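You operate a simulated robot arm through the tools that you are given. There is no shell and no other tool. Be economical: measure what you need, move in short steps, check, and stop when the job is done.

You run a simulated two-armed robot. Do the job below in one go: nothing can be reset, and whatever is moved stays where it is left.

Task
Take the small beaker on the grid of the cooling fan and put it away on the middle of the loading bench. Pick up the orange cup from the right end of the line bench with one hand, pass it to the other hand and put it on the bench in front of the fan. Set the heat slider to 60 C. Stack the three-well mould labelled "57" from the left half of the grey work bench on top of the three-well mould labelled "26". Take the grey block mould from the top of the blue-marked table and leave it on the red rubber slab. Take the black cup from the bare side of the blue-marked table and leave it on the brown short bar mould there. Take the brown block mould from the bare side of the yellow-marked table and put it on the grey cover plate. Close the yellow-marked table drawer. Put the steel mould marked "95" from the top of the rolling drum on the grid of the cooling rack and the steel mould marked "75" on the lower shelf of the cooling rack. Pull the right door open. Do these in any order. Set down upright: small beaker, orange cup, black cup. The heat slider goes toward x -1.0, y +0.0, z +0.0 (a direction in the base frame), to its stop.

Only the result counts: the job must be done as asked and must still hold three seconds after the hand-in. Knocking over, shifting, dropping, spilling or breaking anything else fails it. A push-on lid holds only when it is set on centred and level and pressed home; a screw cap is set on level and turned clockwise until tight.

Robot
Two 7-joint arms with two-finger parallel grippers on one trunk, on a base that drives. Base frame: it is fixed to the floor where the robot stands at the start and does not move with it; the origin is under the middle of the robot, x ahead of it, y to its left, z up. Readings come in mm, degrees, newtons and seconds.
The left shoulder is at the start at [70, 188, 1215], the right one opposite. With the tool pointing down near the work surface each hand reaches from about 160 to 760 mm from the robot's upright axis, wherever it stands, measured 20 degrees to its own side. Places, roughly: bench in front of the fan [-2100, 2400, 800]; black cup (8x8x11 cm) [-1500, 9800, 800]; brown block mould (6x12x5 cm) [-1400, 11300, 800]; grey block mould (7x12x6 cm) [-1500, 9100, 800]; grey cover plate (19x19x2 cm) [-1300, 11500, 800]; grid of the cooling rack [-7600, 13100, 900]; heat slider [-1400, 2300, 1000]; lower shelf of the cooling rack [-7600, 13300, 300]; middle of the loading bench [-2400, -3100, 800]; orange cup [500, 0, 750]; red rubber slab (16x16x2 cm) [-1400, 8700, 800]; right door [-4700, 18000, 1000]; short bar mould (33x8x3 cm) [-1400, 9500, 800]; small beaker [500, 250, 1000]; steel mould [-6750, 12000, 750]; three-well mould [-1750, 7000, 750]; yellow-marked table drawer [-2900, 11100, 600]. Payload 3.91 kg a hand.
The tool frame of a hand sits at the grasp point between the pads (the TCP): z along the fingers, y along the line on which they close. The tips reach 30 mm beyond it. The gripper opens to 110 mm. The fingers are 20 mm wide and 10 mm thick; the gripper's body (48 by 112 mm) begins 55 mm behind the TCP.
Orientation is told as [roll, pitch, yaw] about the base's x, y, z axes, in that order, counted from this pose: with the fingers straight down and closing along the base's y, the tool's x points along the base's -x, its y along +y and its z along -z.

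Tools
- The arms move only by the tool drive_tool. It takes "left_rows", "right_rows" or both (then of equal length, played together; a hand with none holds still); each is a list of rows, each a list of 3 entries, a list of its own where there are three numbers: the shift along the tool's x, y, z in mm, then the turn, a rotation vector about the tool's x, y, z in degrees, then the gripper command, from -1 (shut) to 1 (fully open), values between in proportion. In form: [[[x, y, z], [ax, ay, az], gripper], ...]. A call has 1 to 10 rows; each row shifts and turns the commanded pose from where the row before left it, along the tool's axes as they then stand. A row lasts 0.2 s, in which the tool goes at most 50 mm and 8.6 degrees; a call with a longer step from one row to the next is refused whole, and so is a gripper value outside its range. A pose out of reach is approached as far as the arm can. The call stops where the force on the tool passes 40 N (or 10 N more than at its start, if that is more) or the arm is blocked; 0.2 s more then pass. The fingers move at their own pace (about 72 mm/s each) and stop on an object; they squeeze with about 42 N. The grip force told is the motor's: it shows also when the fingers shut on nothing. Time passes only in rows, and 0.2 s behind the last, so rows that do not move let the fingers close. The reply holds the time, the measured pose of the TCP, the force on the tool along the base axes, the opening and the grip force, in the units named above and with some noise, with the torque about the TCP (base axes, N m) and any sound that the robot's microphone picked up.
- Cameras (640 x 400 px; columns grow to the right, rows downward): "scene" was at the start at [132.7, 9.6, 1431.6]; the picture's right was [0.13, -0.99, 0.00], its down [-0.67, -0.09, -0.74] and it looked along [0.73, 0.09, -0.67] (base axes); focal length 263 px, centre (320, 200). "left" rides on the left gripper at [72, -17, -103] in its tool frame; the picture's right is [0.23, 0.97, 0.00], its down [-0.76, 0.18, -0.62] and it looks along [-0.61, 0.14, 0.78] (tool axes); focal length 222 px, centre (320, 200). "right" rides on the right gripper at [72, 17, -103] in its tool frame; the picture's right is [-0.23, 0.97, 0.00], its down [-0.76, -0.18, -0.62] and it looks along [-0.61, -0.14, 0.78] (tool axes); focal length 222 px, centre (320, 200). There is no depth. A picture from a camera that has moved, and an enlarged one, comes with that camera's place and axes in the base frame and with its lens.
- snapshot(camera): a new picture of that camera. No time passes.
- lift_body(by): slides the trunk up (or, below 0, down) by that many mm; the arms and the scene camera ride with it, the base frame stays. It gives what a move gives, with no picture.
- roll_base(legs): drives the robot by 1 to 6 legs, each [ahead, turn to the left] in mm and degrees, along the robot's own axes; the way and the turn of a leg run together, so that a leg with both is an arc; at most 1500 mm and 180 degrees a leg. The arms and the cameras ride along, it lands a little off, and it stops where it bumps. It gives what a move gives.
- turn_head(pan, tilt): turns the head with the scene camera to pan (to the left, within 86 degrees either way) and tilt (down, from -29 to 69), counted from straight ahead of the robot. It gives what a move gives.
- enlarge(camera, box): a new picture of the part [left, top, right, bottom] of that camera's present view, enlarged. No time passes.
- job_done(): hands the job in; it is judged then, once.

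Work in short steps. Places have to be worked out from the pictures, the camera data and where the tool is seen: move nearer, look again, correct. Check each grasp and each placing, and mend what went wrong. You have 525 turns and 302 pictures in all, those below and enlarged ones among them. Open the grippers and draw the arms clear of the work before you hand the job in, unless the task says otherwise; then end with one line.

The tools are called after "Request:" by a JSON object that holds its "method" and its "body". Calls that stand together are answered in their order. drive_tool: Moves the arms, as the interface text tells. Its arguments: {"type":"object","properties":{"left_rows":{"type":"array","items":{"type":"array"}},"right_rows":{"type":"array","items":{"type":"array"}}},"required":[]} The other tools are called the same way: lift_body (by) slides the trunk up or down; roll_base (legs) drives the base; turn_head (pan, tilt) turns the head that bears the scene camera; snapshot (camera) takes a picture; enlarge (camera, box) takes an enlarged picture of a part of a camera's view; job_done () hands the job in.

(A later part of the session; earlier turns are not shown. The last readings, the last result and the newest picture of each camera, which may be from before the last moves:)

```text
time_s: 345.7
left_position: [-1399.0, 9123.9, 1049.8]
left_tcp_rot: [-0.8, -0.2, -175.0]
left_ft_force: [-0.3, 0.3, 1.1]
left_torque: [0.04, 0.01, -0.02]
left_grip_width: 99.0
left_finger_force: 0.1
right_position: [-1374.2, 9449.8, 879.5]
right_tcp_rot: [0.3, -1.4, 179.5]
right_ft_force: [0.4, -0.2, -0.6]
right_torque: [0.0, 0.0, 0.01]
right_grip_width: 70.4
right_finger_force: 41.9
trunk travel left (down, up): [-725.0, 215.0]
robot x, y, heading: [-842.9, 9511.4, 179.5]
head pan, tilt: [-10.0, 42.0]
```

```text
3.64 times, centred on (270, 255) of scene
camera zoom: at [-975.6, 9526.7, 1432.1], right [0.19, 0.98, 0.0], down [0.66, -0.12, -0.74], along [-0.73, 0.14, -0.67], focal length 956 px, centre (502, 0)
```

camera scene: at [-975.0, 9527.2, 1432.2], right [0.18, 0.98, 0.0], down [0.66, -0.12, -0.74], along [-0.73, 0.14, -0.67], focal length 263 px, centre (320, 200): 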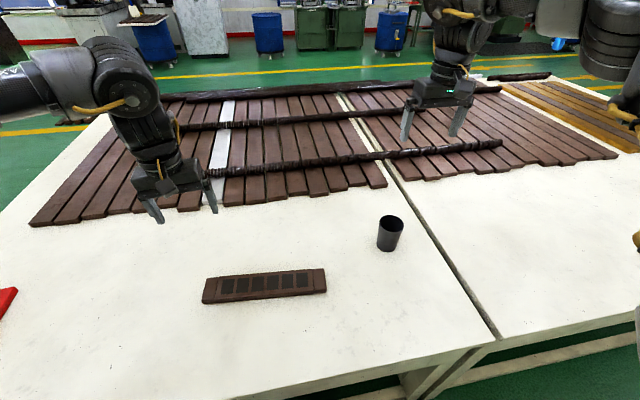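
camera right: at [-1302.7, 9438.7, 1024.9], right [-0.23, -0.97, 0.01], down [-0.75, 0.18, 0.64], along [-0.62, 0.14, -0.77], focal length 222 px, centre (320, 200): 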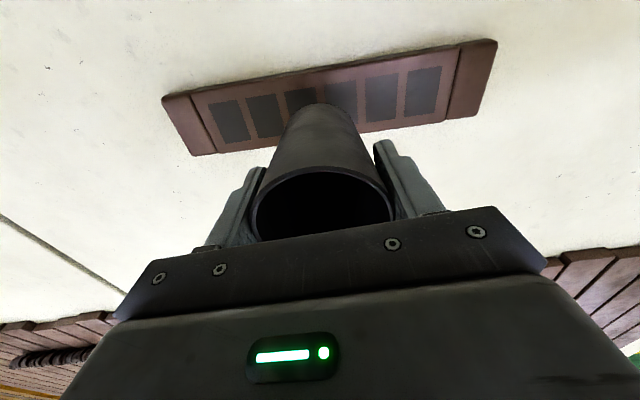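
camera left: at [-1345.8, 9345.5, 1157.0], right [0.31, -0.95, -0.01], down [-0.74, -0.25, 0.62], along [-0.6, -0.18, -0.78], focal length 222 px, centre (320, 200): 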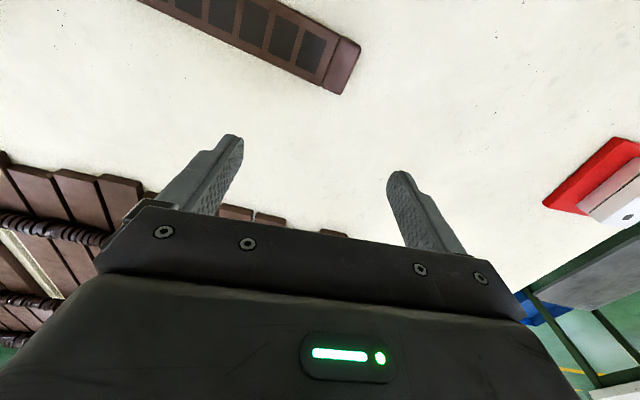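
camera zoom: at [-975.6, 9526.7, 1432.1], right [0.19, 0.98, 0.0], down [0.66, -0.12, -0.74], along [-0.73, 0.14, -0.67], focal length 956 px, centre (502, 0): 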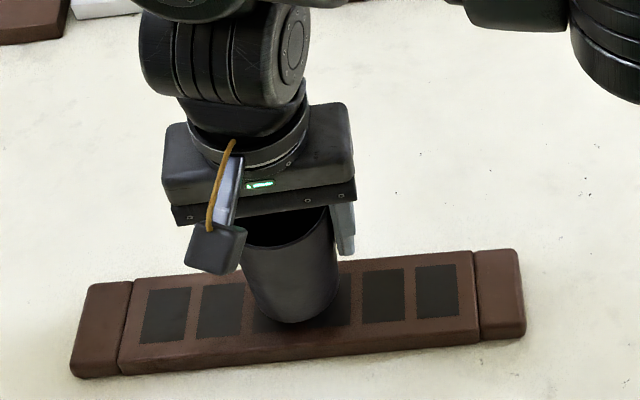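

Request:
{"method": "drive_tool", "body": {"right_rows": [[[0, 0, 2], [0, 0, 0], -1], [[0, 0, 2], [0, 0, 0], -1]]}}

Request:
{"method": "drive_tool", "body": {"right_rows": [[[0, 0, 2], [0, 0, 0], -1], [[0, 0, 0], [0, 0, 0], -1]]}}

```text
time_s: 346.3
left_position: [-1400.4, 9124.2, 1049.6]
left_tcp_rot: [-0.8, -0.2, -175.0]
left_ft_force: [-0.2, 0.1, -0.1]
left_torque: [-0.01, 0.02, -0.01]
left_grip_width: 99.1
left_finger_force: 0.0
right_position: [-1374.4, 9450.5, 875.5]
right_tcp_rot: [0.2, -1.4, 179.5]
right_ft_force: [-1.0, -0.8, -1.7]
right_torque: [-0.01, 0.02, 0.01]
right_grip_width: 70.6
right_finger_force: 41.7
trunk travel left (down, up): [-725.0, 215.0]
robot x, y, heading: [-840.5, 9510.4, 179.3]
head pan, tilt: [-10.0, 42.0]
```

```text
time_s: 346.9
left_position: [-1400.3, 9123.7, 1050.5]
left_tcp_rot: [-0.8, -0.2, -175.1]
left_ft_force: [-0.5, 0.7, 0.0]
left_torque: [-0.03, -0.01, -0.04]
left_grip_width: 98.8
left_finger_force: 0.0
right_position: [-1374.0, 9451.5, 873.5]
right_tcp_rot: [0.1, -1.2, 179.5]
right_ft_force: [0.8, 0.2, -1.1]
right_torque: [-0.01, -0.01, 0.0]
right_grip_width: 70.2
right_finger_force: 41.8
trunk travel left (down, up): [-725.0, 215.0]
robot x, y, heading: [-844.5, 9508.7, 179.6]
head pan, tilt: [-10.0, 42.0]
```

Request:
{"method": "drive_tool", "body": {"right_rows": [[[0, 0, 2], [0, 0, 0], -1], [[0, 0, 2], [0, 0, 0], -1]]}}

Request:
{"method": "enlarge", "body": {"camera": "scene", "box": [190, 200, 350, 310]}}

```text
time_s: 347.5
left_position: [-1400.5, 9123.2, 1050.8]
left_tcp_rot: [-0.8, -0.2, -175.0]
left_ft_force: [-0.3, 0.0, -0.2]
left_torque: [0.01, -0.02, 0.02]
left_grip_width: 98.8
left_finger_force: 0.1
right_position: [-1374.3, 9450.3, 869.4]
right_tcp_rot: [0.1, -1.3, 179.7]
right_ft_force: [-0.4, 0.2, -0.2]
right_torque: [0.04, 0.02, -0.02]
right_grip_width: 70.6
right_finger_force: 42.2
trunk travel left (down, up): [-725.0, 215.0]
robot x, y, heading: [-847.2, 9511.7, 179.2]
head pan, tilt: [-10.0, 42.0]
```

```text
3.64 times, centred on (270, 255) of scene
camera zoom: at [-975.8, 9526.9, 1432.1], right [0.19, 0.98, 0.0], down [0.66, -0.12, -0.74], along [-0.73, 0.14, -0.67], focal length 956 px, centre (502, 0)
```

zoom: 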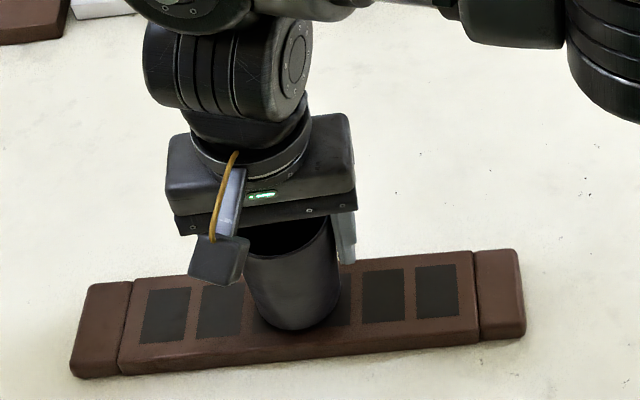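

Request:
{"method": "drive_tool", "body": {"right_rows": [[[0, 0, 2], [0, 0, 0], -1], [[0, 0, 2], [0, 0, 0], -1]]}}

Request:
{"method": "drive_tool", "body": {"right_rows": [[[0, 0, 2], [0, 0, 0], -1], [[0, 0, 1], [0, 0, 0], -1]]}}

```text
time_s: 348.1
left_position: [-1399.4, 9124.0, 1049.8]
left_tcp_rot: [-0.8, -0.3, -175.0]
left_ft_force: [-0.3, 0.2, 0.2]
left_torque: [-0.01, -0.01, 0.01]
left_grip_width: 99.0
left_finger_force: 0.0
right_position: [-1374.6, 9450.9, 865.0]
right_tcp_rot: [0.3, -1.5, 179.6]
right_ft_force: [-0.6, 0.2, -0.7]
right_torque: [-0.04, 0.0, 0.01]
right_grip_width: 70.1
right_finger_force: 42.3
trunk travel left (down, up): [-725.0, 215.0]
robot x, y, heading: [-843.9, 9512.5, 179.4]
head pan, tilt: [-10.0, 42.0]
```

```text
time_s: 348.7
left_position: [-1400.9, 9123.9, 1048.7]
left_tcp_rot: [-0.8, -0.2, -175.0]
left_ft_force: [-0.8, 1.0, 0.4]
left_torque: [0.01, 0.01, 0.02]
left_grip_width: 99.3
left_finger_force: 0.1
right_position: [-1373.8, 9449.0, 862.0]
right_tcp_rot: [0.3, -1.3, 179.6]
right_ft_force: [-0.3, 1.1, -0.2]
right_torque: [0.02, 0.02, 0.0]
right_grip_width: 70.5
right_finger_force: 41.7
trunk travel left (down, up): [-725.0, 215.0]
robot x, y, heading: [-841.7, 9514.0, 179.3]
head pan, tilt: [-10.0, 42.0]
```

Request:
{"method": "snapshot", "body": {"camera": "right"}}

Request:
{"method": "enlarge", "body": {"camera": "scene", "box": [220, 220, 316, 300]}}

```text
185 pictures are left
camera right: at [-1300.5, 9432.6, 963.7], right [-0.23, -0.97, 0.01], down [-0.75, 0.18, 0.64], along [-0.62, 0.14, -0.77], focal length 222 px, centre (320, 200)
```

right: 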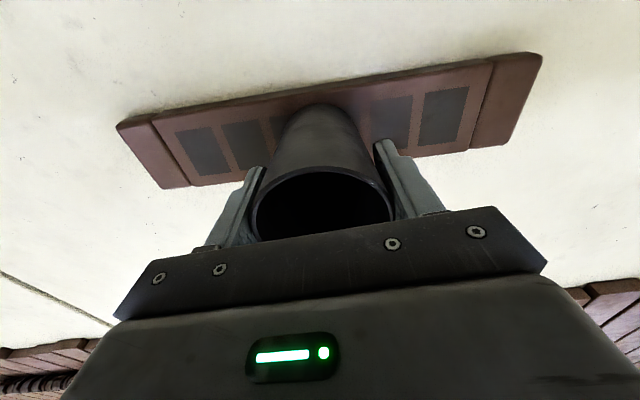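

```text
5.00 times, centred on (268, 260) of scene
camera zoom: at [-975.7, 9526.8, 1432.1], right [0.19, 0.98, 0.0], down [0.66, -0.12, -0.74], along [-0.73, 0.14, -0.67], focal length 1314 px, centre (580, -100)
```

zoom: 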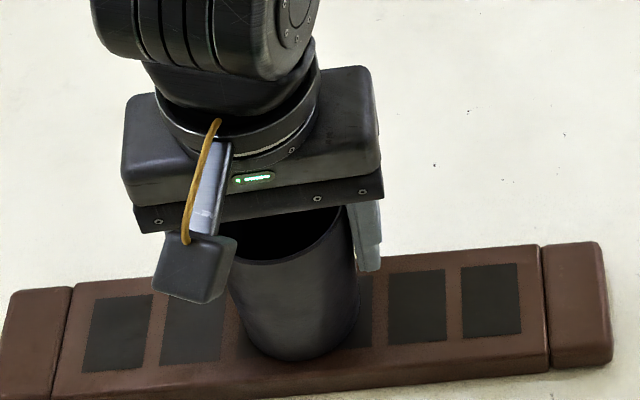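

Nearly touching; I continue down in 2 mm steps.

Request:
{"method": "drive_tool", "body": {"right_rows": [[[0, 0, 2], [0, 0, 0], -1], [[0, 0, 2], [0, 0, 0], -1]]}}

Request:
{"method": "drive_tool", "body": {"right_rows": [[[0, 0, 2], [0, 0, 0], -1], [[0, 0, 2], [0, 0, 0], -1]]}}

```text
time_s: 349.3
left_position: [-1398.4, 9125.6, 1052.2]
left_tcp_rot: [-0.6, -0.3, -175.0]
left_ft_force: [-0.6, 0.8, -0.2]
left_torque: [-0.01, 0.02, 0.0]
left_grip_width: 98.9
left_finger_force: 0.0
right_position: [-1373.0, 9450.1, 861.7]
right_tcp_rot: [0.3, -1.7, 179.6]
right_ft_force: [-2.5, 3.0, 26.2]
right_torque: [0.13, 0.05, -0.03]
right_grip_width: 70.4
right_finger_force: 42.0
trunk travel left (down, up): [-725.0, 215.0]
robot x, y, heading: [-843.5, 9510.3, 179.4]
head pan, tilt: [-10.0, 42.0]
```

```text
time_s: 349.9
left_position: [-1398.1, 9124.3, 1051.6]
left_tcp_rot: [-0.8, -0.3, -175.0]
left_ft_force: [-0.5, -0.8, -0.2]
left_torque: [-0.01, 0.01, 0.02]
left_grip_width: 99.1
left_finger_force: 0.0
right_position: [-1372.8, 9449.8, 855.6]
right_tcp_rot: [0.3, -1.5, 179.5]
right_ft_force: [-2.7, 0.6, 28.3]
right_torque: [-0.1, 0.11, -0.2]
right_grip_width: 70.0
right_finger_force: 41.8
trunk travel left (down, up): [-725.0, 215.0]
robot x, y, heading: [-842.0, 9509.6, 179.1]
head pan, tilt: [-10.0, 42.0]
```

Contact made (cup seated). I relieve, open and lift off.

Request:
{"method": "drive_tool", "body": {"right_rows": [[[0, 0, -2], [0, 0, 0], -1], [[0, 0, 0], [0, 0, 0], 0.7], [[0, 0, 0], [0, 0, 0], 0.7], [[0, 0, -20], [0, 0, 0], 0.7], [[0, 0, -40], [0, 0, 0], 0.7], [[0, 0, -45], [0, 0, 0], 0.7], [[0, 0, -45], [0, 0, 0], 0.7], [[0, 0, -45], [0, 0, 0], 0.7], [[0, -40, 0], [0, 0, 0], 0.7], [[0, -45, 0], [0, 0, 0], 0.7]]}}

Request:
{"method": "enlarge", "body": {"camera": "scene", "box": [190, 200, 350, 310]}}

Request:
{"method": "snapshot", "body": {"camera": "right"}}

```text
time_s: 352.1
left_position: [-1401.0, 9127.2, 1050.5]
left_tcp_rot: [-0.7, -0.3, -175.1]
left_ft_force: [0.1, -0.4, -0.4]
left_torque: [0.02, 0.04, 0.01]
left_grip_width: 99.1
left_finger_force: 0.1
right_position: [-1369.6, 9532.7, 1051.3]
right_tcp_rot: [0.3, -1.2, 179.7]
right_ft_force: [-0.3, 0.6, -0.4]
right_torque: [-0.06, -0.01, 0.0]
right_grip_width: 93.5
right_finger_force: 0.1
right hand out of reach, approached as far as the arm can: row 10
trunk travel left (down, up): [-725.0, 215.0]
robot x, y, heading: [-839.4, 9514.7, 179.3]
head pan, tilt: [-10.0, 42.0]
```

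```text
3.64 times, centred on (270, 255) of scene
camera zoom: at [-975.8, 9529.8, 1432.1], right [0.19, 0.98, 0.0], down [0.66, -0.13, -0.74], along [-0.73, 0.14, -0.67], focal length 956 px, centre (502, 0)
```

zoom: 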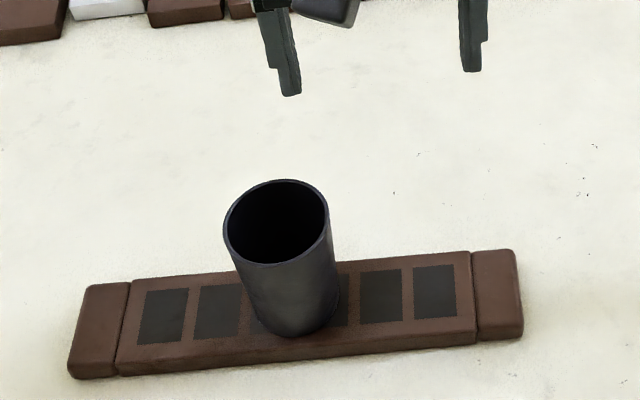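

```text
182 pictures are left
camera right: at [-1296.3, 9516.0, 1153.1], right [-0.23, -0.97, 0.01], down [-0.75, 0.18, 0.64], along [-0.62, 0.14, -0.77], focal length 222 px, centre (320, 200)
```

right: 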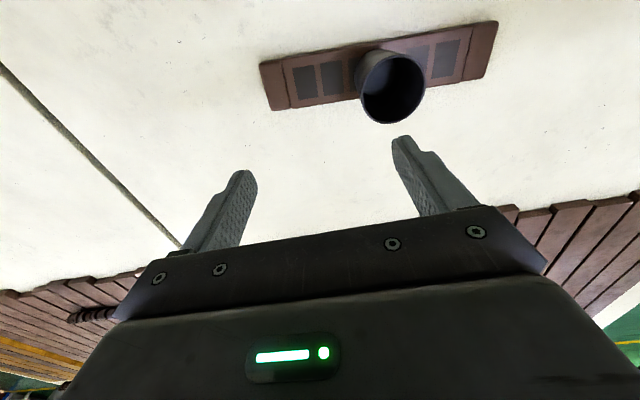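

Black cup stands on the bar mould. Next: along the east side to the yellow-marked table.

Request:
{"method": "roll_base", "body": {"legs": [[-200, 0], [0, -89.3], [1000, 0], [850, 0], [0, 90]]}}

Request:
{"method": "turn_head", "body": {"pan": 0, "tilt": 32}}

Request:
{"method": "snapshot", "body": {"camera": "scene"}}

```text
time_s: 370.1
left_position: [-1198.4, 10953.1, 1050.7]
left_tcp_rot: [-0.9, -0.2, -174.5]
left_ft_force: [0.3, 0.5, 0.0]
left_torque: [0.03, 0.02, 0.03]
left_grip_width: 98.8
left_finger_force: 0.1
right_position: [-1169.1, 11358.6, 1050.9]
right_tcp_rot: [0.1, -1.3, 180.0]
right_ft_force: [-0.2, 0.1, -0.5]
right_torque: [0.03, -0.01, 0.01]
right_grip_width: 93.6
right_finger_force: 0.1
trunk travel left (down, up): [-725.0, 215.0]
robot x, y, heading: [-644.2, 11343.2, 179.6]
head pan, tilt: [-10.0, 42.0]
```

```text
time_s: 370.8
left_position: [-1197.7, 10952.2, 1050.6]
left_tcp_rot: [-0.7, -0.3, -174.6]
left_ft_force: [-0.1, 0.3, -0.5]
left_torque: [-0.01, -0.03, 0.02]
left_grip_width: 98.6
left_finger_force: 0.2
right_position: [-1170.5, 11358.6, 1051.5]
right_tcp_rot: [0.2, -1.3, 180.0]
right_ft_force: [1.1, 0.1, 0.2]
right_torque: [0.03, -0.02, 0.01]
right_grip_width: 93.6
right_finger_force: 0.0
trunk travel left (down, up): [-725.0, 215.0]
robot x, y, heading: [-644.4, 11344.0, 179.8]
head pan, tilt: [0.0, 32.0]
```

```text
181 pictures are left
camera scene: at [-782.8, 11342.7, 1447.2], right [0.01, 1.0, 0.0], down [0.53, 0.0, -0.85], along [-0.85, 0.01, -0.53], focal length 263 px, centre (320, 200)
```

scene: 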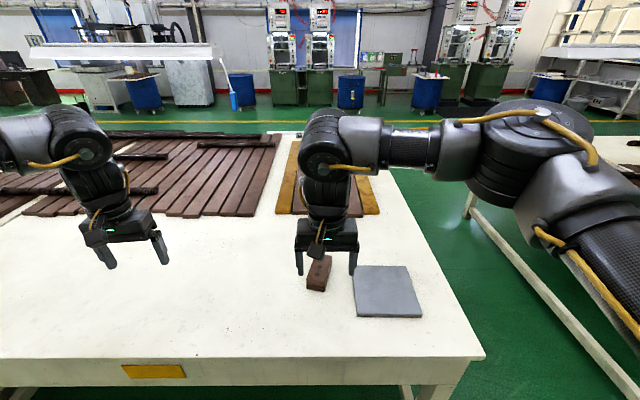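

Brown block ≈[-1400,11350], plate ≈[-1326,11563]. I move in ~190 mm with a slight left shift, so both are on the right hand's side.

Request:
{"method": "roll_base", "body": {"legs": [[0, 20], [205, 0], [0, -20]]}}

Request:
{"method": "turn_head", "body": {"pan": -10, "tilt": 44}}

Request:
{"method": "snapshot", "body": {"camera": "scene"}}

Request:
{"method": "snapshot", "body": {"camera": "right"}}

```text
time_s: 374.6
left_position: [-1389.4, 10878.6, 1049.6]
left_tcp_rot: [-0.8, -0.1, -174.5]
left_ft_force: [-0.5, -0.2, 1.0]
left_torque: [0.0, -0.02, -0.01]
left_grip_width: 98.7
left_finger_force: 0.0
right_position: [-1362.1, 11286.9, 1051.6]
right_tcp_rot: [0.1, -1.2, -179.8]
right_ft_force: [0.6, 0.2, -0.8]
right_torque: [-0.03, -0.03, 0.01]
right_grip_width: 93.7
right_finger_force: 0.0
trunk travel left (down, up): [-725.0, 215.0]
robot x, y, heading: [-834.3, 11275.3, 180.0]
head pan, tilt: [0.0, 32.0]
```

```text
time_s: 375.4
left_position: [-1388.2, 10880.9, 1049.5]
left_tcp_rot: [-0.8, -0.2, -174.3]
left_ft_force: [-0.6, -0.9, 0.8]
left_torque: [0.0, 0.02, -0.01]
left_grip_width: 98.9
left_finger_force: 0.0
right_position: [-1363.2, 11286.5, 1051.5]
right_tcp_rot: [0.2, -1.3, -179.6]
right_ft_force: [1.0, -0.5, -1.1]
right_torque: [0.01, -0.01, -0.01]
right_grip_width: 93.3
right_finger_force: 0.1
trunk travel left (down, up): [-725.0, 215.0]
robot x, y, heading: [-831.7, 11270.1, 179.7]
head pan, tilt: [-10.0, 44.0]
```

```text
180 pictures are left
camera scene: at [-967.7, 11286.8, 1429.2], right [0.17, 0.98, 0.0], down [0.68, -0.12, -0.72], along [-0.71, 0.13, -0.69], focal length 263 px, centre (320, 200)
```

scene: 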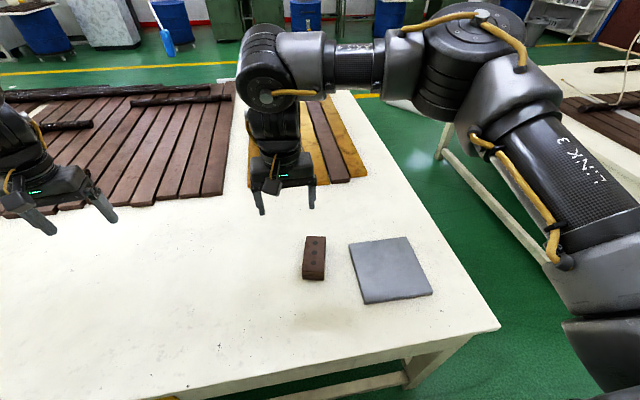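

```text
179 pictures are left
camera right: at [-1289.6, 11270.1, 1152.9], right [-0.22, -0.97, 0.01], down [-0.75, 0.18, 0.64], along [-0.63, 0.14, -0.77], focal length 222 px, centre (320, 200)
```

right: 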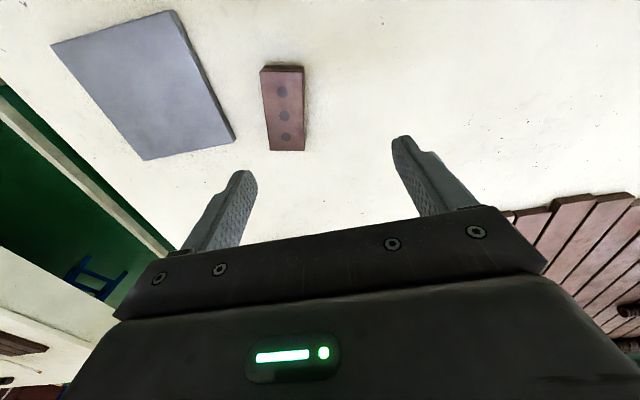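

Request:
{"method": "enlarge", "body": {"camera": "scene", "box": [280, 215, 440, 315]}}

Request:
{"method": "enlarge", "body": {"camera": "right", "box": [40, 0, 340, 180]}}

```text
4.00 times, centred on (360, 265) of scene
camera zoom: at [-967.7, 11286.8, 1429.2], right [0.17, 0.98, 0.0], down [0.68, -0.12, -0.72], along [-0.71, 0.13, -0.69], focal length 1052 px, centre (160, -60)
```

zoom: 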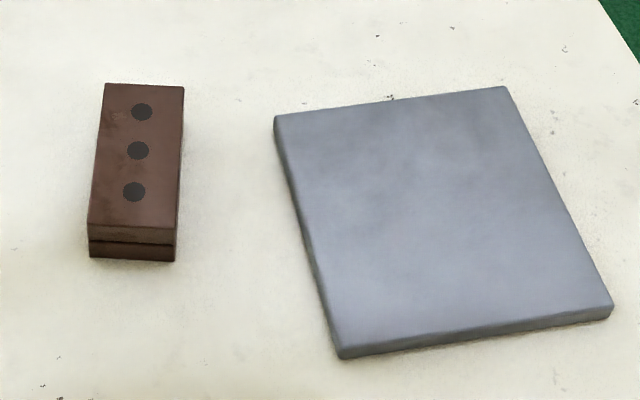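

```text
2.13 times, centred on (190, 90) of right
camera zoom: at [-1289.6, 11270.1, 1152.9], right [-0.22, -0.97, 0.01], down [-0.75, 0.18, 0.64], along [-0.63, 0.14, -0.77], focal length 474 px, centre (597, 435)
```

zoom: 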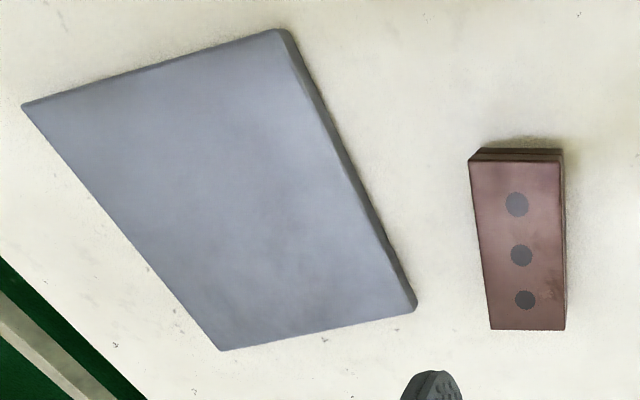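

Block centre ≈[-1397,11349], tilt -14°; plate centre ≈[-1337,11549]. I move the right hand over the block, yawed to match.

Request:
{"method": "drive_tool", "body": {"right_rows": [[[-17, -31, 0], [0, 0, 0], 1], [[-17, -31, 0], [0, 0, 0], 1], [[0, 0, 40], [0, 0, 7.2], 1], [[0, 0, 40], [0, 0, 7.2], 1], [[0, 0, 40], [0, 0, 0], 1], [[0, 0, 30], [0, 0, 0], 1]]}}

Request:
{"method": "snapshot", "body": {"camera": "right"}}

```text
time_s: 376.8
left_position: [-1388.8, 10879.5, 1050.4]
left_tcp_rot: [-0.8, -0.2, -174.3]
left_ft_force: [-0.5, 0.3, -0.4]
left_torque: [-0.01, -0.02, 0.0]
left_grip_width: 98.9
left_finger_force: 0.1
right_position: [-1417.1, 11348.9, 900.1]
right_tcp_rot: [0.5, -1.2, 165.8]
right_ft_force: [-0.2, 0.8, 0.4]
right_torque: [0.0, -0.02, 0.0]
right_grip_width: 110.1
right_finger_force: 0.1
right hand out of reach, approached as far as the arm can: row 4
trunk travel left (down, up): [-725.0, 215.0]
robot x, y, heading: [-837.5, 11268.6, 180.2]
head pan, tilt: [-10.0, 44.0]
```

```text
176 pictures are left
camera right: at [-1349.9, 11315.1, 1001.4], right [-0.46, -0.89, 0.01], down [-0.68, 0.36, 0.64], along [-0.57, 0.28, -0.77], focal length 222 px, centre (320, 200)
```

right: 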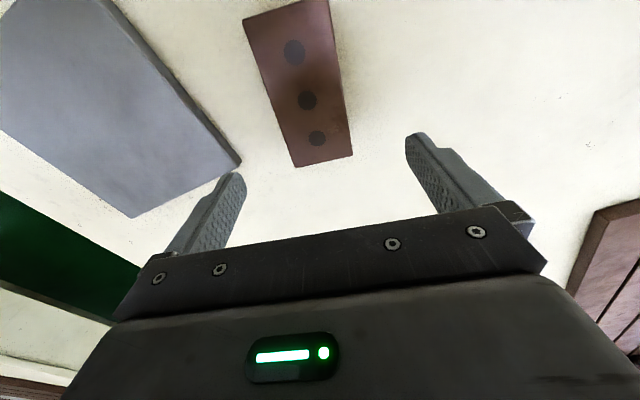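

Correct +23 mm in x, descend to z≈790 and grip.

Request:
{"method": "drive_tool", "body": {"right_rows": [[[23, -4, 20], [0, 0, 0], 1], [[0, 0, 35], [0, 0, 0], 1], [[0, 0, 35], [0, 0, 0], 1], [[0, 0, 18], [0, 0, 0], 1]]}}

Request:
{"method": "snapshot", "body": {"camera": "right"}}

```text
time_s: 377.8
left_position: [-1386.4, 10880.0, 1052.3]
left_tcp_rot: [-0.8, -0.4, -174.3]
left_ft_force: [-0.3, 0.7, 0.3]
left_torque: [-0.03, 0.02, -0.01]
left_grip_width: 98.9
left_finger_force: 0.0
right_position: [-1395.0, 11347.7, 795.2]
right_tcp_rot: [0.5, -1.7, 165.9]
right_ft_force: [-5.6, 1.9, 22.6]
right_torque: [1.32, -0.35, 0.4]
right_grip_width: 110.4
right_finger_force: 0.1
trunk travel left (down, up): [-725.0, 215.0]
robot x, y, heading: [-835.8, 11271.0, 180.0]
head pan, tilt: [-10.0, 44.0]
```

```text
175 pictures are left
camera right: at [-1327.1, 11313.5, 897.0], right [-0.46, -0.89, 0.02], down [-0.68, 0.36, 0.64], along [-0.58, 0.28, -0.76], focal length 222 px, centre (320, 200)
```

right: 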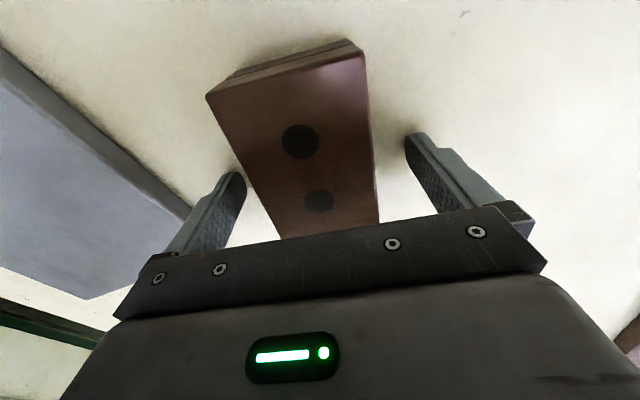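

Fingertips touch the table (z≈765). I raise 4 mm and close.

Request:
{"method": "drive_tool", "body": {"right_rows": [[[0, 0, -6], [0, 0, 0], 1], [[0, 0, 0], [0, 0, 0], -1], [[0, 0, 0], [0, 0, 0], -1], [[0, 0, 0], [0, 0, 0], -1], [[0, 0, 0], [0, 0, 0], -1]]}}

Request:
{"method": "drive_tool", "body": {"right_rows": [[[0, 0, -20], [0, 0, 0], -1], [[0, 0, -40], [0, 0, 0], -1], [[0, 0, -20], [0, 0, 0], -1]]}}

Request:
{"method": "snapshot", "body": {"camera": "right"}}

```text
time_s: 379.0
left_position: [-1389.1, 10878.7, 1048.5]
left_tcp_rot: [-0.8, -0.2, -174.3]
left_ft_force: [-0.3, -0.1, -0.1]
left_torque: [-0.01, 0.0, 0.0]
left_grip_width: 99.0
left_finger_force: 0.0
right_position: [-1394.3, 11348.0, 797.2]
right_tcp_rot: [0.4, -1.3, 165.9]
right_ft_force: [0.9, 0.5, 0.5]
right_torque: [0.01, 0.0, 0.03]
right_grip_width: 59.8
right_finger_force: 42.3
trunk travel left (down, up): [-725.0, 215.0]
robot x, y, heading: [-835.9, 11269.5, 180.0]
head pan, tilt: [-10.0, 44.0]
```

```text
time_s: 379.8
left_position: [-1388.9, 10879.0, 1049.3]
left_tcp_rot: [-0.7, -0.2, -174.4]
left_ft_force: [-0.6, 0.7, 0.2]
left_torque: [0.01, -0.02, 0.01]
left_grip_width: 99.0
left_finger_force: 0.1
right_position: [-1391.8, 11348.4, 877.0]
right_tcp_rot: [0.4, -1.3, 165.9]
right_ft_force: [-0.2, 0.5, -4.9]
right_torque: [-0.05, 0.01, -0.01]
right_grip_width: 59.5
right_finger_force: 42.2
trunk travel left (down, up): [-725.0, 215.0]
robot x, y, heading: [-833.9, 11274.1, 180.1]
head pan, tilt: [-10.0, 44.0]
```

```text
174 pictures are left
camera right: at [-1325.6, 11313.5, 979.3], right [-0.46, -0.89, 0.01], down [-0.68, 0.36, 0.64], along [-0.57, 0.28, -0.77], focal length 222 px, centre (320, 200)
```

right: 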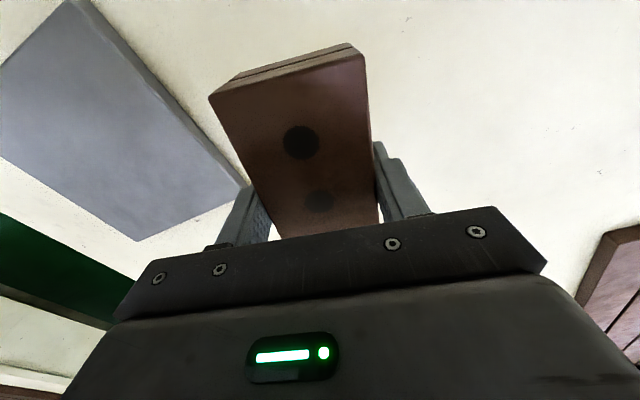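

Held. I rotate to the plate's angle and move over its centre.

Request:
{"method": "drive_tool", "body": {"right_rows": [[[0, 0, 0], [0, 0, -6], -1], [[0, 0, 0], [0, 0, -6], -1], [[10, -40, 0], [0, 0, 0], -1], [[10, -40, 0], [0, 0, 0], -1], [[10, -40, 0], [0, 0, 0], -1], [[10, -40, 0], [0, 0, 0], -1], [[10, -38, 0], [0, 0, 0], -1], [[0, 0, 0], [0, 0, 0], -1]]}}

Request:
{"method": "snapshot", "body": {"camera": "right"}}

Request:
{"method": "enlarge", "body": {"camera": "scene", "box": [280, 175, 480, 315]}}

```text
time_s: 381.6
left_position: [-1390.0, 10879.1, 1049.5]
left_tcp_rot: [-0.8, -0.1, -174.2]
left_ft_force: [0.3, -0.4, 0.3]
left_torque: [0.02, 0.0, -0.02]
left_grip_width: 98.8
left_finger_force: 0.0
right_position: [-1337.3, 11542.3, 875.6]
right_tcp_rot: [0.2, -1.3, 177.9]
right_ft_force: [-0.3, -0.4, -5.4]
right_torque: [0.01, 0.0, 0.02]
right_grip_width: 59.7
right_finger_force: 41.7
trunk travel left (down, up): [-725.0, 215.0]
robot x, y, heading: [-838.5, 11273.9, 180.0]
head pan, tilt: [-10.0, 44.0]
```

```text
173 pictures are left
camera right: at [-1263.7, 11522.6, 977.4], right [-0.26, -0.96, 0.01], down [-0.74, 0.21, 0.64], along [-0.62, 0.16, -0.77], focal length 222 px, centre (320, 200)
```

right: 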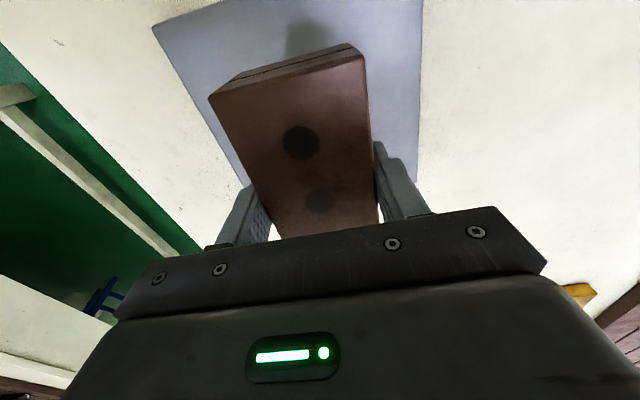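

```text
2.86 times, centred on (380, 245) of scene
camera zoom: at [-968.5, 11285.3, 1429.1], right [0.17, 0.98, 0.0], down [0.68, -0.12, -0.72], along [-0.71, 0.13, -0.7], focal length 751 px, centre (149, 71)
```

zoom: 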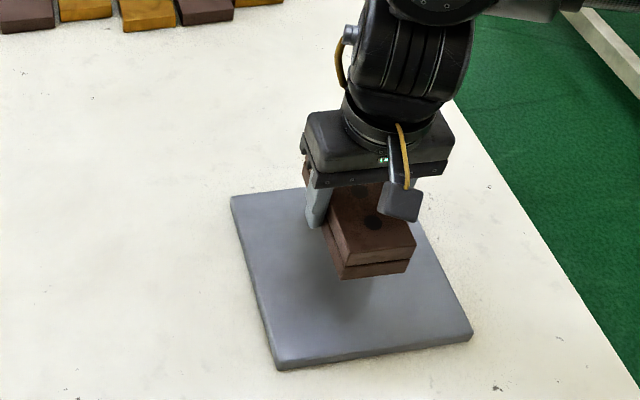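

Centred within a few mm. I lower 52 mm, then step to contact.

Request:
{"method": "drive_tool", "body": {"right_rows": [[[0, 0, 25], [0, 0, 0], -1], [[0, 0, 20], [0, 0, 0], -1], [[0, 0, 5], [0, 0, 0], -1]]}}

Request:
{"method": "drive_tool", "body": {"right_rows": [[[0, 0, 3], [0, 0, 0], -1], [[0, 0, 2], [0, 0, 0], -1]]}}

```text
time_s: 382.4
left_position: [-1388.6, 10880.4, 1050.2]
left_tcp_rot: [-0.6, -0.2, -174.4]
left_ft_force: [0.1, 0.9, -1.0]
left_torque: [0.0, -0.01, -0.01]
left_grip_width: 99.1
left_finger_force: 0.0
right_position: [-1339.0, 11544.1, 825.7]
right_tcp_rot: [0.2, -1.3, 177.9]
right_ft_force: [0.2, -0.9, -4.8]
right_torque: [0.0, 0.0, -0.01]
right_grip_width: 59.8
right_finger_force: 41.6
trunk travel left (down, up): [-725.0, 215.0]
robot x, y, heading: [-837.0, 11271.0, 180.0]
head pan, tilt: [-10.0, 44.0]
```

```text
time_s: 383.0
left_position: [-1388.7, 10880.1, 1050.1]
left_tcp_rot: [-0.7, -0.2, -174.3]
left_ft_force: [1.1, -1.2, 0.3]
left_torque: [0.01, 0.01, -0.03]
left_grip_width: 98.9
left_finger_force: 0.2
right_position: [-1337.8, 11544.8, 819.6]
right_tcp_rot: [0.2, -1.3, 177.9]
right_ft_force: [-0.3, -0.2, -4.6]
right_torque: [-0.04, 0.01, -0.02]
right_grip_width: 59.7
right_finger_force: 42.2
trunk travel left (down, up): [-725.0, 215.0]
robot x, y, heading: [-834.8, 11274.5, 179.7]
head pan, tilt: [-10.0, 44.0]
```

Request:
{"method": "drive_tool", "body": {"right_rows": [[[0, 0, 2], [0, 0, 0], -1], [[0, 0, 2], [0, 0, 0], -1]]}}

```text
time_s: 383.6
left_position: [-1389.4, 10879.7, 1049.1]
left_tcp_rot: [-0.7, -0.1, -174.5]
left_ft_force: [1.2, 0.4, -0.6]
left_torque: [0.0, -0.01, -0.02]
left_grip_width: 98.8
left_finger_force: 0.0
right_position: [-1337.6, 11544.4, 817.2]
right_tcp_rot: [0.2, -1.3, 178.0]
right_ft_force: [-0.2, 0.8, -6.2]
right_torque: [-0.03, 0.0, -0.02]
right_grip_width: 59.7
right_finger_force: 42.1
trunk travel left (down, up): [-725.0, 215.0]
robot x, y, heading: [-838.6, 11272.1, 180.1]
head pan, tilt: [-10.0, 44.0]
```

Request:
{"method": "drive_tool", "body": {"right_rows": [[[0, 0, 2], [0, 0, 0], -1], [[0, 0, 2], [0, 0, 0], -1]]}}

```text
time_s: 384.2
left_position: [-1388.8, 10879.6, 1049.5]
left_tcp_rot: [-0.9, -0.3, -174.5]
left_ft_force: [0.3, -0.9, 0.3]
left_torque: [-0.04, 0.0, 0.0]
left_grip_width: 99.0
left_finger_force: 0.0
right_position: [-1338.3, 11543.7, 813.2]
right_tcp_rot: [0.2, -1.5, 177.9]
right_ft_force: [0.4, 0.9, 6.9]
right_torque: [0.39, -0.72, 0.16]
right_grip_width: 59.7
right_finger_force: 42.0
trunk travel left (down, up): [-725.0, 215.0]
robot x, y, heading: [-834.6, 11275.2, 180.0]
head pan, tilt: [-10.0, 44.0]
```

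Contact. I release and lift clear.

Request:
{"method": "drive_tool", "body": {"right_rows": [[[0, 0, 0], [0, 0, 0], 0.6], [[0, 0, 0], [0, 0, 0], 0.6], [[0, 0, 0], [0, 0, 0], 0.6], [[0, 0, -20], [0, 0, 0], 0.6], [[0, 0, -40], [0, 0, 0], 0.6], [[0, 0, -45], [0, 0, 0], 0.6], [[0, 0, -45], [0, 0, 0], 0.6], [[0, 0, -45], [0, 0, 0], 0.6], [[0, 0, -40], [0, 0, 0], 0.6]]}}

Request:
{"method": "enlarge", "body": {"camera": "scene", "box": [280, 175, 480, 315]}}

```text
time_s: 386.2
left_position: [-1388.6, 10878.9, 1050.9]
left_tcp_rot: [-0.9, -0.1, -174.4]
left_ft_force: [0.1, -0.4, -0.3]
left_torque: [0.05, 0.01, -0.02]
left_grip_width: 98.9
left_finger_force: 0.1
right_position: [-1331.1, 11543.2, 1047.7]
right_tcp_rot: [0.0, -1.3, 177.9]
right_ft_force: [-0.4, -0.8, 0.8]
right_torque: [0.01, 0.03, 0.0]
right_grip_width: 88.2
right_finger_force: 0.1
trunk travel left (down, up): [-725.0, 215.0]
robot x, y, heading: [-835.9, 11269.8, 179.9]
head pan, tilt: [-10.0, 44.0]
```

```text
2.86 times, centred on (380, 245) of scene
camera zoom: at [-966.0, 11285.7, 1429.3], right [0.17, 0.98, 0.0], down [0.68, -0.12, -0.72], along [-0.71, 0.13, -0.69], focal length 751 px, centre (149, 71)
```

zoom: 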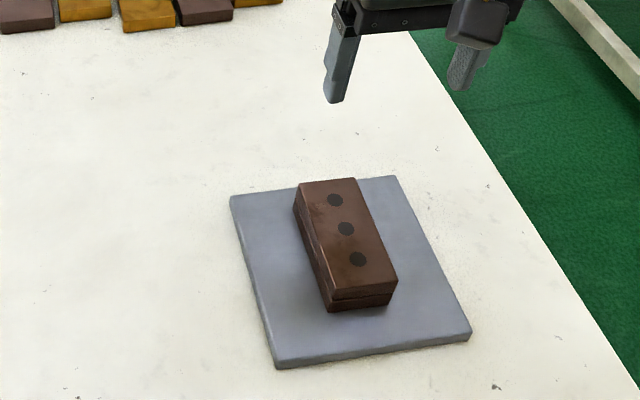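

Brown block sits on the plate. Now I look north for a way round to the table's west side (drawer).

Request:
{"method": "turn_head", "body": {"pan": -60, "tilt": 25}}

Request:
{"method": "snapshot", "body": {"camera": "scene"}}

```text
time_s: 387.4
left_position: [-1389.4, 10880.4, 1050.3]
left_tcp_rot: [-0.8, -0.2, -174.4]
left_ft_force: [-0.7, 0.1, -0.3]
left_torque: [0.0, -0.02, -0.01]
left_grip_width: 99.2
left_finger_force: 0.0
right_position: [-1332.0, 11543.3, 1047.0]
right_tcp_rot: [0.1, -1.2, 177.8]
right_ft_force: [-0.1, -0.5, 1.4]
right_torque: [-0.01, 0.02, 0.01]
right_grip_width: 88.1
right_finger_force: 0.1
trunk travel left (down, up): [-725.0, 215.0]
robot x, y, heading: [-838.1, 11274.0, 180.2]
head pan, tilt: [-60.0, 25.0]
```

```text
170 pictures are left
camera scene: at [-932.5, 11351.9, 1458.4], right [0.87, 0.5, 0.0], down [0.21, -0.37, -0.91], along [-0.45, 0.78, -0.42], focal length 263 px, centre (320, 200)
```

scene: 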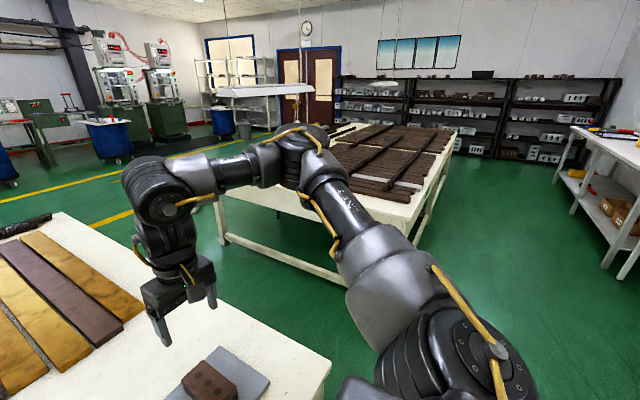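

The 1 m gap at y≈12250 is passable. I drive round to the west side.

Request:
{"method": "roll_base", "body": {"legs": [[-150, 0], [0, -90], [985, 0], [0, 90]]}}

Request:
{"method": "turn_head", "body": {"pan": 0, "tilt": 25}}

Request:
{"method": "snapshot", "body": {"camera": "scene"}}

```text
time_s: 401.1
left_position: [-1235.2, 11876.2, 1049.9]
left_tcp_rot: [-0.7, -0.2, -175.2]
left_ft_force: [-0.8, -0.2, -0.9]
left_torque: [0.0, -0.05, 0.01]
left_grip_width: 99.0
left_finger_force: 0.0
right_position: [-1167.1, 12541.1, 1047.8]
right_tcp_rot: [0.2, -1.3, 177.0]
right_ft_force: [-0.5, -0.2, -0.1]
right_torque: [0.02, 0.0, 0.0]
right_grip_width: 87.9
right_finger_force: 0.1
trunk travel left (down, up): [-725.0, 215.0]
robot x, y, heading: [-675.3, 12263.7, 179.0]
head pan, tilt: [-60.0, 25.0]
```

```text
time_s: 402.4
left_position: [-1233.4, 11876.5, 1050.3]
left_tcp_rot: [-0.7, -0.2, -175.2]
left_ft_force: [-0.3, -0.1, -0.2]
left_torque: [-0.01, 0.03, 0.01]
left_grip_width: 98.9
left_finger_force: 0.0
right_position: [-1167.0, 12539.5, 1046.5]
right_tcp_rot: [0.2, -1.3, 177.0]
right_ft_force: [0.6, 0.2, 0.6]
right_torque: [-0.02, 0.0, 0.01]
right_grip_width: 87.6
right_finger_force: 0.1
trunk travel left (down, up): [-725.0, 215.0]
robot x, y, heading: [-676.9, 12262.7, 179.0]
head pan, tilt: [0.0, 25.0]
```

```text
169 pictures are left
camera scene: at [-818.1, 12262.6, 1458.4], right [0.02, 1.0, 0.0], down [0.42, -0.01, -0.91], along [-0.91, 0.02, -0.42], focal length 263 px, centre (320, 200)
```

scene: 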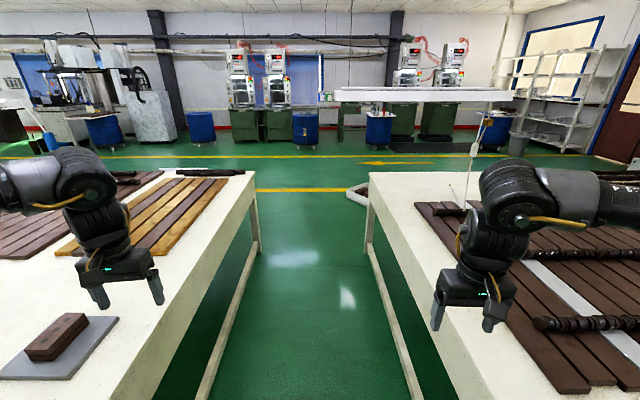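

Gap centre is y≈12190; a hanging lamp's end is near [-2170,12380,1380]. I lower the trunk 130 mm for clearance and drive through slightly left of it.

Request:
{"method": "lift_body", "body": {"by": -130}}

Request:
{"method": "roll_base", "body": {"legs": [[0, 7], [680, 0], [0, -6]]}}

Request:
{"method": "snapshot", "body": {"camera": "scene"}}

```text
time_s: 404.0
left_position: [-1234.1, 11877.3, 919.2]
left_tcp_rot: [-0.8, -0.2, -175.3]
left_ft_force: [0.1, 0.7, -0.3]
left_torque: [0.0, 0.0, 0.0]
left_grip_width: 99.0
left_finger_force: 0.0
right_position: [-1167.2, 12538.3, 916.8]
right_tcp_rot: [0.2, -1.3, 177.0]
right_ft_force: [-0.2, 0.9, 0.3]
right_torque: [0.0, 0.03, -0.04]
right_grip_width: 87.9
right_finger_force: 0.0
trunk travel left (down, up): [-595.0, 345.0]
robot x, y, heading: [-672.6, 12262.1, 179.2]
head pan, tilt: [0.0, 25.0]
```

```text
time_s: 408.8
left_position: [-1897.8, 11794.2, 919.9]
left_tcp_rot: [-0.7, -0.2, -174.1]
left_ft_force: [0.2, 0.2, 0.7]
left_torque: [-0.01, 0.0, -0.01]
left_grip_width: 99.0
left_finger_force: 0.0
right_position: [-1843.5, 12457.9, 915.3]
right_tcp_rot: [0.1, -1.3, 178.2]
right_ft_force: [-0.3, 0.5, -0.4]
right_torque: [0.0, -0.02, -0.03]
right_grip_width: 88.2
right_finger_force: 0.0
trunk travel left (down, up): [-595.0, 345.0]
robot x, y, heading: [-1345.7, 12188.2, -180.0]
head pan, tilt: [0.0, 25.0]
```

```text
168 pictures are left
camera scene: at [-1489.2, 12188.6, 1328.3], right [0.0, 1.0, 0.0], down [0.42, 0.0, -0.91], along [-0.91, 0.0, -0.42], focal length 263 px, centre (320, 200)
```

scene: 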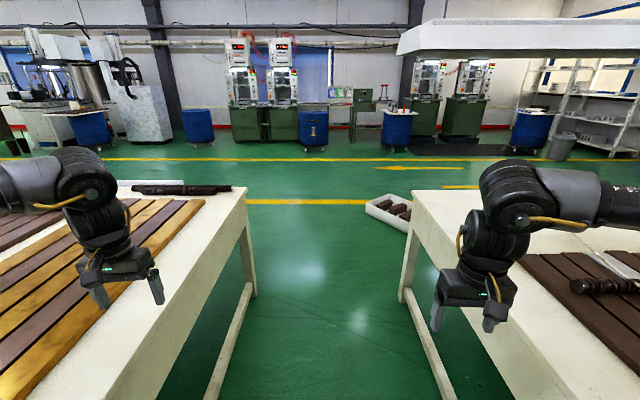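

Lamp bottom is at ~1376 and off to the side; clear. I drive on through the gap.

Request:
{"method": "roll_base", "body": {"legs": [[1200, 0], [1050, 0]]}}

Request:
{"method": "turn_head", "body": {"pan": 75, "tilt": 30}}

Request:
{"method": "snapshot", "body": {"camera": "scene"}}

```text
time_s: 419.9
left_position: [-4144.4, 11772.0, 919.9]
left_tcp_rot: [-0.7, -0.2, -173.9]
left_ft_force: [-0.3, 0.6, -0.1]
left_torque: [0.0, 0.02, -0.01]
left_grip_width: 98.9
left_finger_force: 0.0
right_position: [-4091.9, 12436.2, 917.1]
right_tcp_rot: [0.3, -1.3, 178.4]
right_ft_force: [0.0, -0.2, 0.5]
right_torque: [0.02, -0.01, 0.03]
right_grip_width: 88.0
right_finger_force: 0.2
trunk travel left (down, up): [-595.0, 345.0]
robot x, y, heading: [-3592.6, 12169.8, -179.6]
head pan, tilt: [0.0, 25.0]
```

```text
time_s: 421.4
left_position: [-4144.1, 11771.7, 920.4]
left_tcp_rot: [-0.7, -0.2, -173.9]
left_ft_force: [0.2, 0.0, 0.9]
left_torque: [0.0, -0.05, 0.01]
left_grip_width: 99.1
left_finger_force: 0.2
right_position: [-4092.0, 12435.8, 916.0]
right_tcp_rot: [0.3, -1.3, 178.5]
right_ft_force: [1.0, 0.8, -0.4]
right_torque: [-0.02, -0.03, 0.0]
right_grip_width: 87.9
right_finger_force: 0.0
trunk travel left (down, up): [-595.0, 345.0]
robot x, y, heading: [-3593.1, 12168.4, -179.7]
head pan, tilt: [75.0, 30.0]
```

```text
167 pictures are left
camera scene: at [-3667.2, 12080.1, 1320.4], right [-0.97, 0.25, 0.0], down [0.13, 0.48, -0.87], along [-0.22, -0.84, -0.5], focal length 263 px, centre (320, 200)
```

scene: 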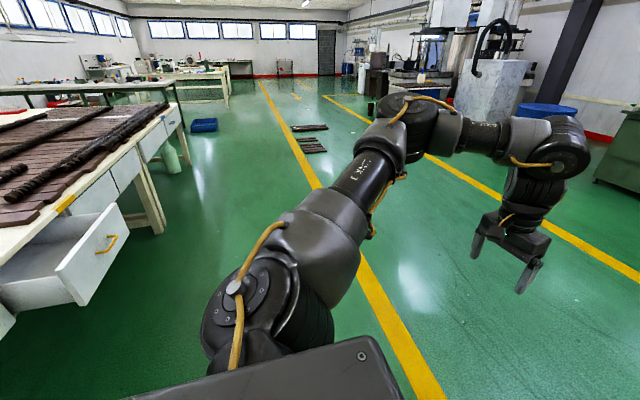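

The drawer front (yellow handle) is at about [-3025,11030,620], pulled out toward -x. I drive round to face it.

Request:
{"method": "roll_base", "body": {"legs": [[0, 80], [1150, 0], [0, 99.5]]}}

Request:
{"method": "turn_head", "body": {"pan": 0, "tilt": 35}}

Request:
{"method": "snapshot", "body": {"camera": "scene"}}

```text
time_s: 434.9
left_position: [-3235.8, 11421.2, 920.0]
left_tcp_rot: [-0.7, -0.2, 4.8]
left_ft_force: [-0.1, 0.0, 0.6]
left_torque: [-0.04, 0.01, 0.02]
left_grip_width: 99.0
left_finger_force: 0.0
right_position: [-3300.6, 10756.8, 917.4]
right_tcp_rot: [0.2, -1.3, -2.9]
right_ft_force: [0.0, -0.1, 0.2]
right_torque: [-0.01, 0.01, 0.0]
right_grip_width: 88.0
right_finger_force: 0.2
trunk travel left (down, up): [-595.0, 345.0]
robot x, y, heading: [-3792.7, 11034.4, -1.1]
head pan, tilt: [75.0, 30.0]
```

```text
time_s: 436.4
left_position: [-3235.9, 11420.5, 919.1]
left_tcp_rot: [-0.7, -0.2, 4.9]
left_ft_force: [-0.2, 0.8, 0.9]
left_torque: [0.0, 0.01, 0.02]
left_grip_width: 99.0
left_finger_force: 0.0
right_position: [-3301.6, 10756.7, 918.1]
right_tcp_rot: [0.2, -1.3, -2.8]
right_ft_force: [-0.1, -0.3, -0.1]
right_torque: [0.0, -0.01, 0.0]
right_grip_width: 88.2
right_finger_force: 0.0
trunk travel left (down, up): [-595.0, 345.0]
robot x, y, heading: [-3791.1, 11035.8, -0.9]
head pan, tilt: [0.0, 35.0]
```

```text
166 pictures are left
camera scene: at [-3655.8, 11031.0, 1312.6], right [-0.01, -1.0, 0.0], down [-0.57, 0.01, -0.82], along [0.82, -0.01, -0.57], focal length 263 px, centre (320, 200)
```

scene: 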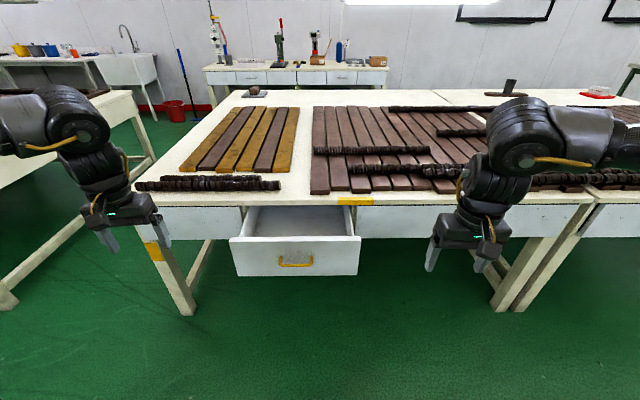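

Drawer front at x≈-3050 (z 583–750, centre y≈11112), handle at z≈640. I close the left hand, tilt the fingers forward, and centre it.

Request:
{"method": "drive_tool", "body": {"left_rows": [[[0, 0, 0], [0, -8.5, 0], -1], [[0, 0, 0], [0, -8.5, 0], -1], [[0, 0, 0], [0, -8.5, 0], -1], [[0, 0, 0], [0, -8.5, 0], -1], [[0, 0, 0], [0, -8.5, 0], -1], [[0, 0, 0], [0, -8.5, 0], -1], [[0, 0, 0], [0, -8.5, 0], -1], [[0, -40, 0], [0, 0, 0], -1], [[0, -40, 0], [0, 0, 0], -1], [[0, -40, 0], [0, 0, 0], -1]]}}

Request:
{"method": "drive_tool", "body": {"left_rows": [[[0, -45, 0], [0, 0, 0], -1], [[0, -45, 0], [0, 0, 0], -1], [[0, -45, 0], [0, 0, 0], -1], [[0, -45, 0], [0, 0, 0], -1]]}}

Request:
{"method": "lift_body", "body": {"by": -215}}

Request:
{"method": "turn_head", "body": {"pan": 5, "tilt": 38}}

Request:
{"method": "snapshot", "body": {"camera": "scene"}}

```text
time_s: 438.6
left_position: [-3203.6, 11320.6, 913.5]
left_tcp_rot: [-1.5, -59.6, 6.1]
left_ft_force: [0.1, -0.3, -0.5]
left_torque: [-0.01, 0.01, 0.0]
left_grip_width: 0.0
left_finger_force: 37.8
left hand out of reach, approached as far as the arm can: row 9, 10
right_position: [-3299.7, 10756.8, 916.0]
right_tcp_rot: [0.2, -1.4, -2.9]
right_ft_force: [0.0, 0.4, 0.0]
right_torque: [-0.02, -0.01, 0.02]
right_grip_width: 88.2
right_finger_force: 0.1
trunk travel left (down, up): [-595.0, 345.0]
robot x, y, heading: [-3793.0, 11038.2, -0.7]
head pan, tilt: [0.0, 35.0]
```

```text
time_s: 439.6
left_position: [-3128.8, 11169.9, 897.0]
left_tcp_rot: [-1.4, -59.6, 5.8]
left_ft_force: [-0.3, -0.1, 0.4]
left_torque: [0.02, 0.01, -0.03]
left_grip_width: 0.1
left_finger_force: 38.1
left hand out of reach, approached as far as the arm can: row 1, 2, 3, 4
right_position: [-3301.6, 10755.4, 915.6]
right_tcp_rot: [0.3, -1.3, -2.9]
right_ft_force: [0.9, 0.0, -0.1]
right_torque: [0.04, -0.01, -0.01]
right_grip_width: 88.0
right_finger_force: 0.1
trunk travel left (down, up): [-595.0, 345.0]
robot x, y, heading: [-3795.8, 11033.2, -1.0]
head pan, tilt: [0.0, 35.0]
```

```text
time_s: 441.9
left_position: [-3129.8, 11171.0, 681.4]
left_tcp_rot: [-1.6, -59.7, 6.1]
left_ft_force: [0.2, -0.3, 1.0]
left_torque: [-0.01, 0.01, 0.01]
left_grip_width: 0.2
left_finger_force: 37.5
right_position: [-3301.8, 10756.2, 702.5]
right_tcp_rot: [0.3, -1.3, -3.0]
right_ft_force: [-0.5, 0.2, -0.3]
right_torque: [0.04, -0.01, 0.01]
right_grip_width: 88.1
right_finger_force: 0.1
trunk travel left (down, up): [-380.0, 560.0]
robot x, y, heading: [-3794.1, 11034.5, -1.1]
head pan, tilt: [0.0, 35.0]
```

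```text
time_s: 442.5
left_position: [-3129.9, 11171.8, 681.1]
left_tcp_rot: [-1.7, -59.6, 6.0]
left_ft_force: [0.4, -1.3, 0.4]
left_torque: [0.01, -0.03, 0.02]
left_grip_width: 0.0
left_finger_force: 37.9
right_position: [-3300.5, 10755.1, 703.3]
right_tcp_rot: [0.2, -1.3, -2.8]
right_ft_force: [-0.1, 0.5, 0.4]
right_torque: [0.03, 0.0, 0.01]
right_grip_width: 87.9
right_finger_force: 0.1
trunk travel left (down, up): [-380.0, 560.0]
robot x, y, heading: [-3793.4, 11037.4, -1.0]
head pan, tilt: [5.0, 38.0]
```

```text
165 pictures are left
camera scene: at [-3657.8, 11038.2, 1093.1], right [0.07, -1.0, 0.0], down [-0.61, -0.04, -0.79], along [0.79, 0.06, -0.62], focal length 263 px, centre (320, 200)
```

scene: 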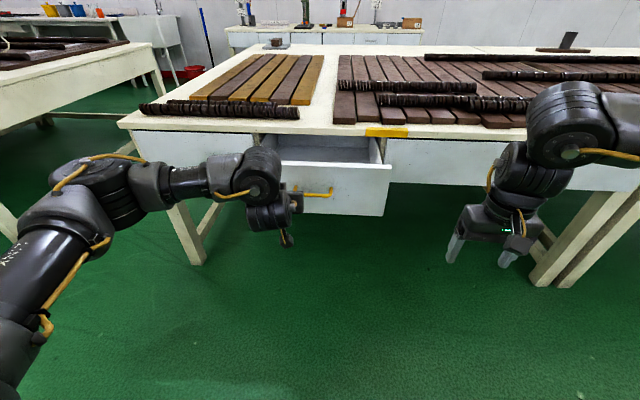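

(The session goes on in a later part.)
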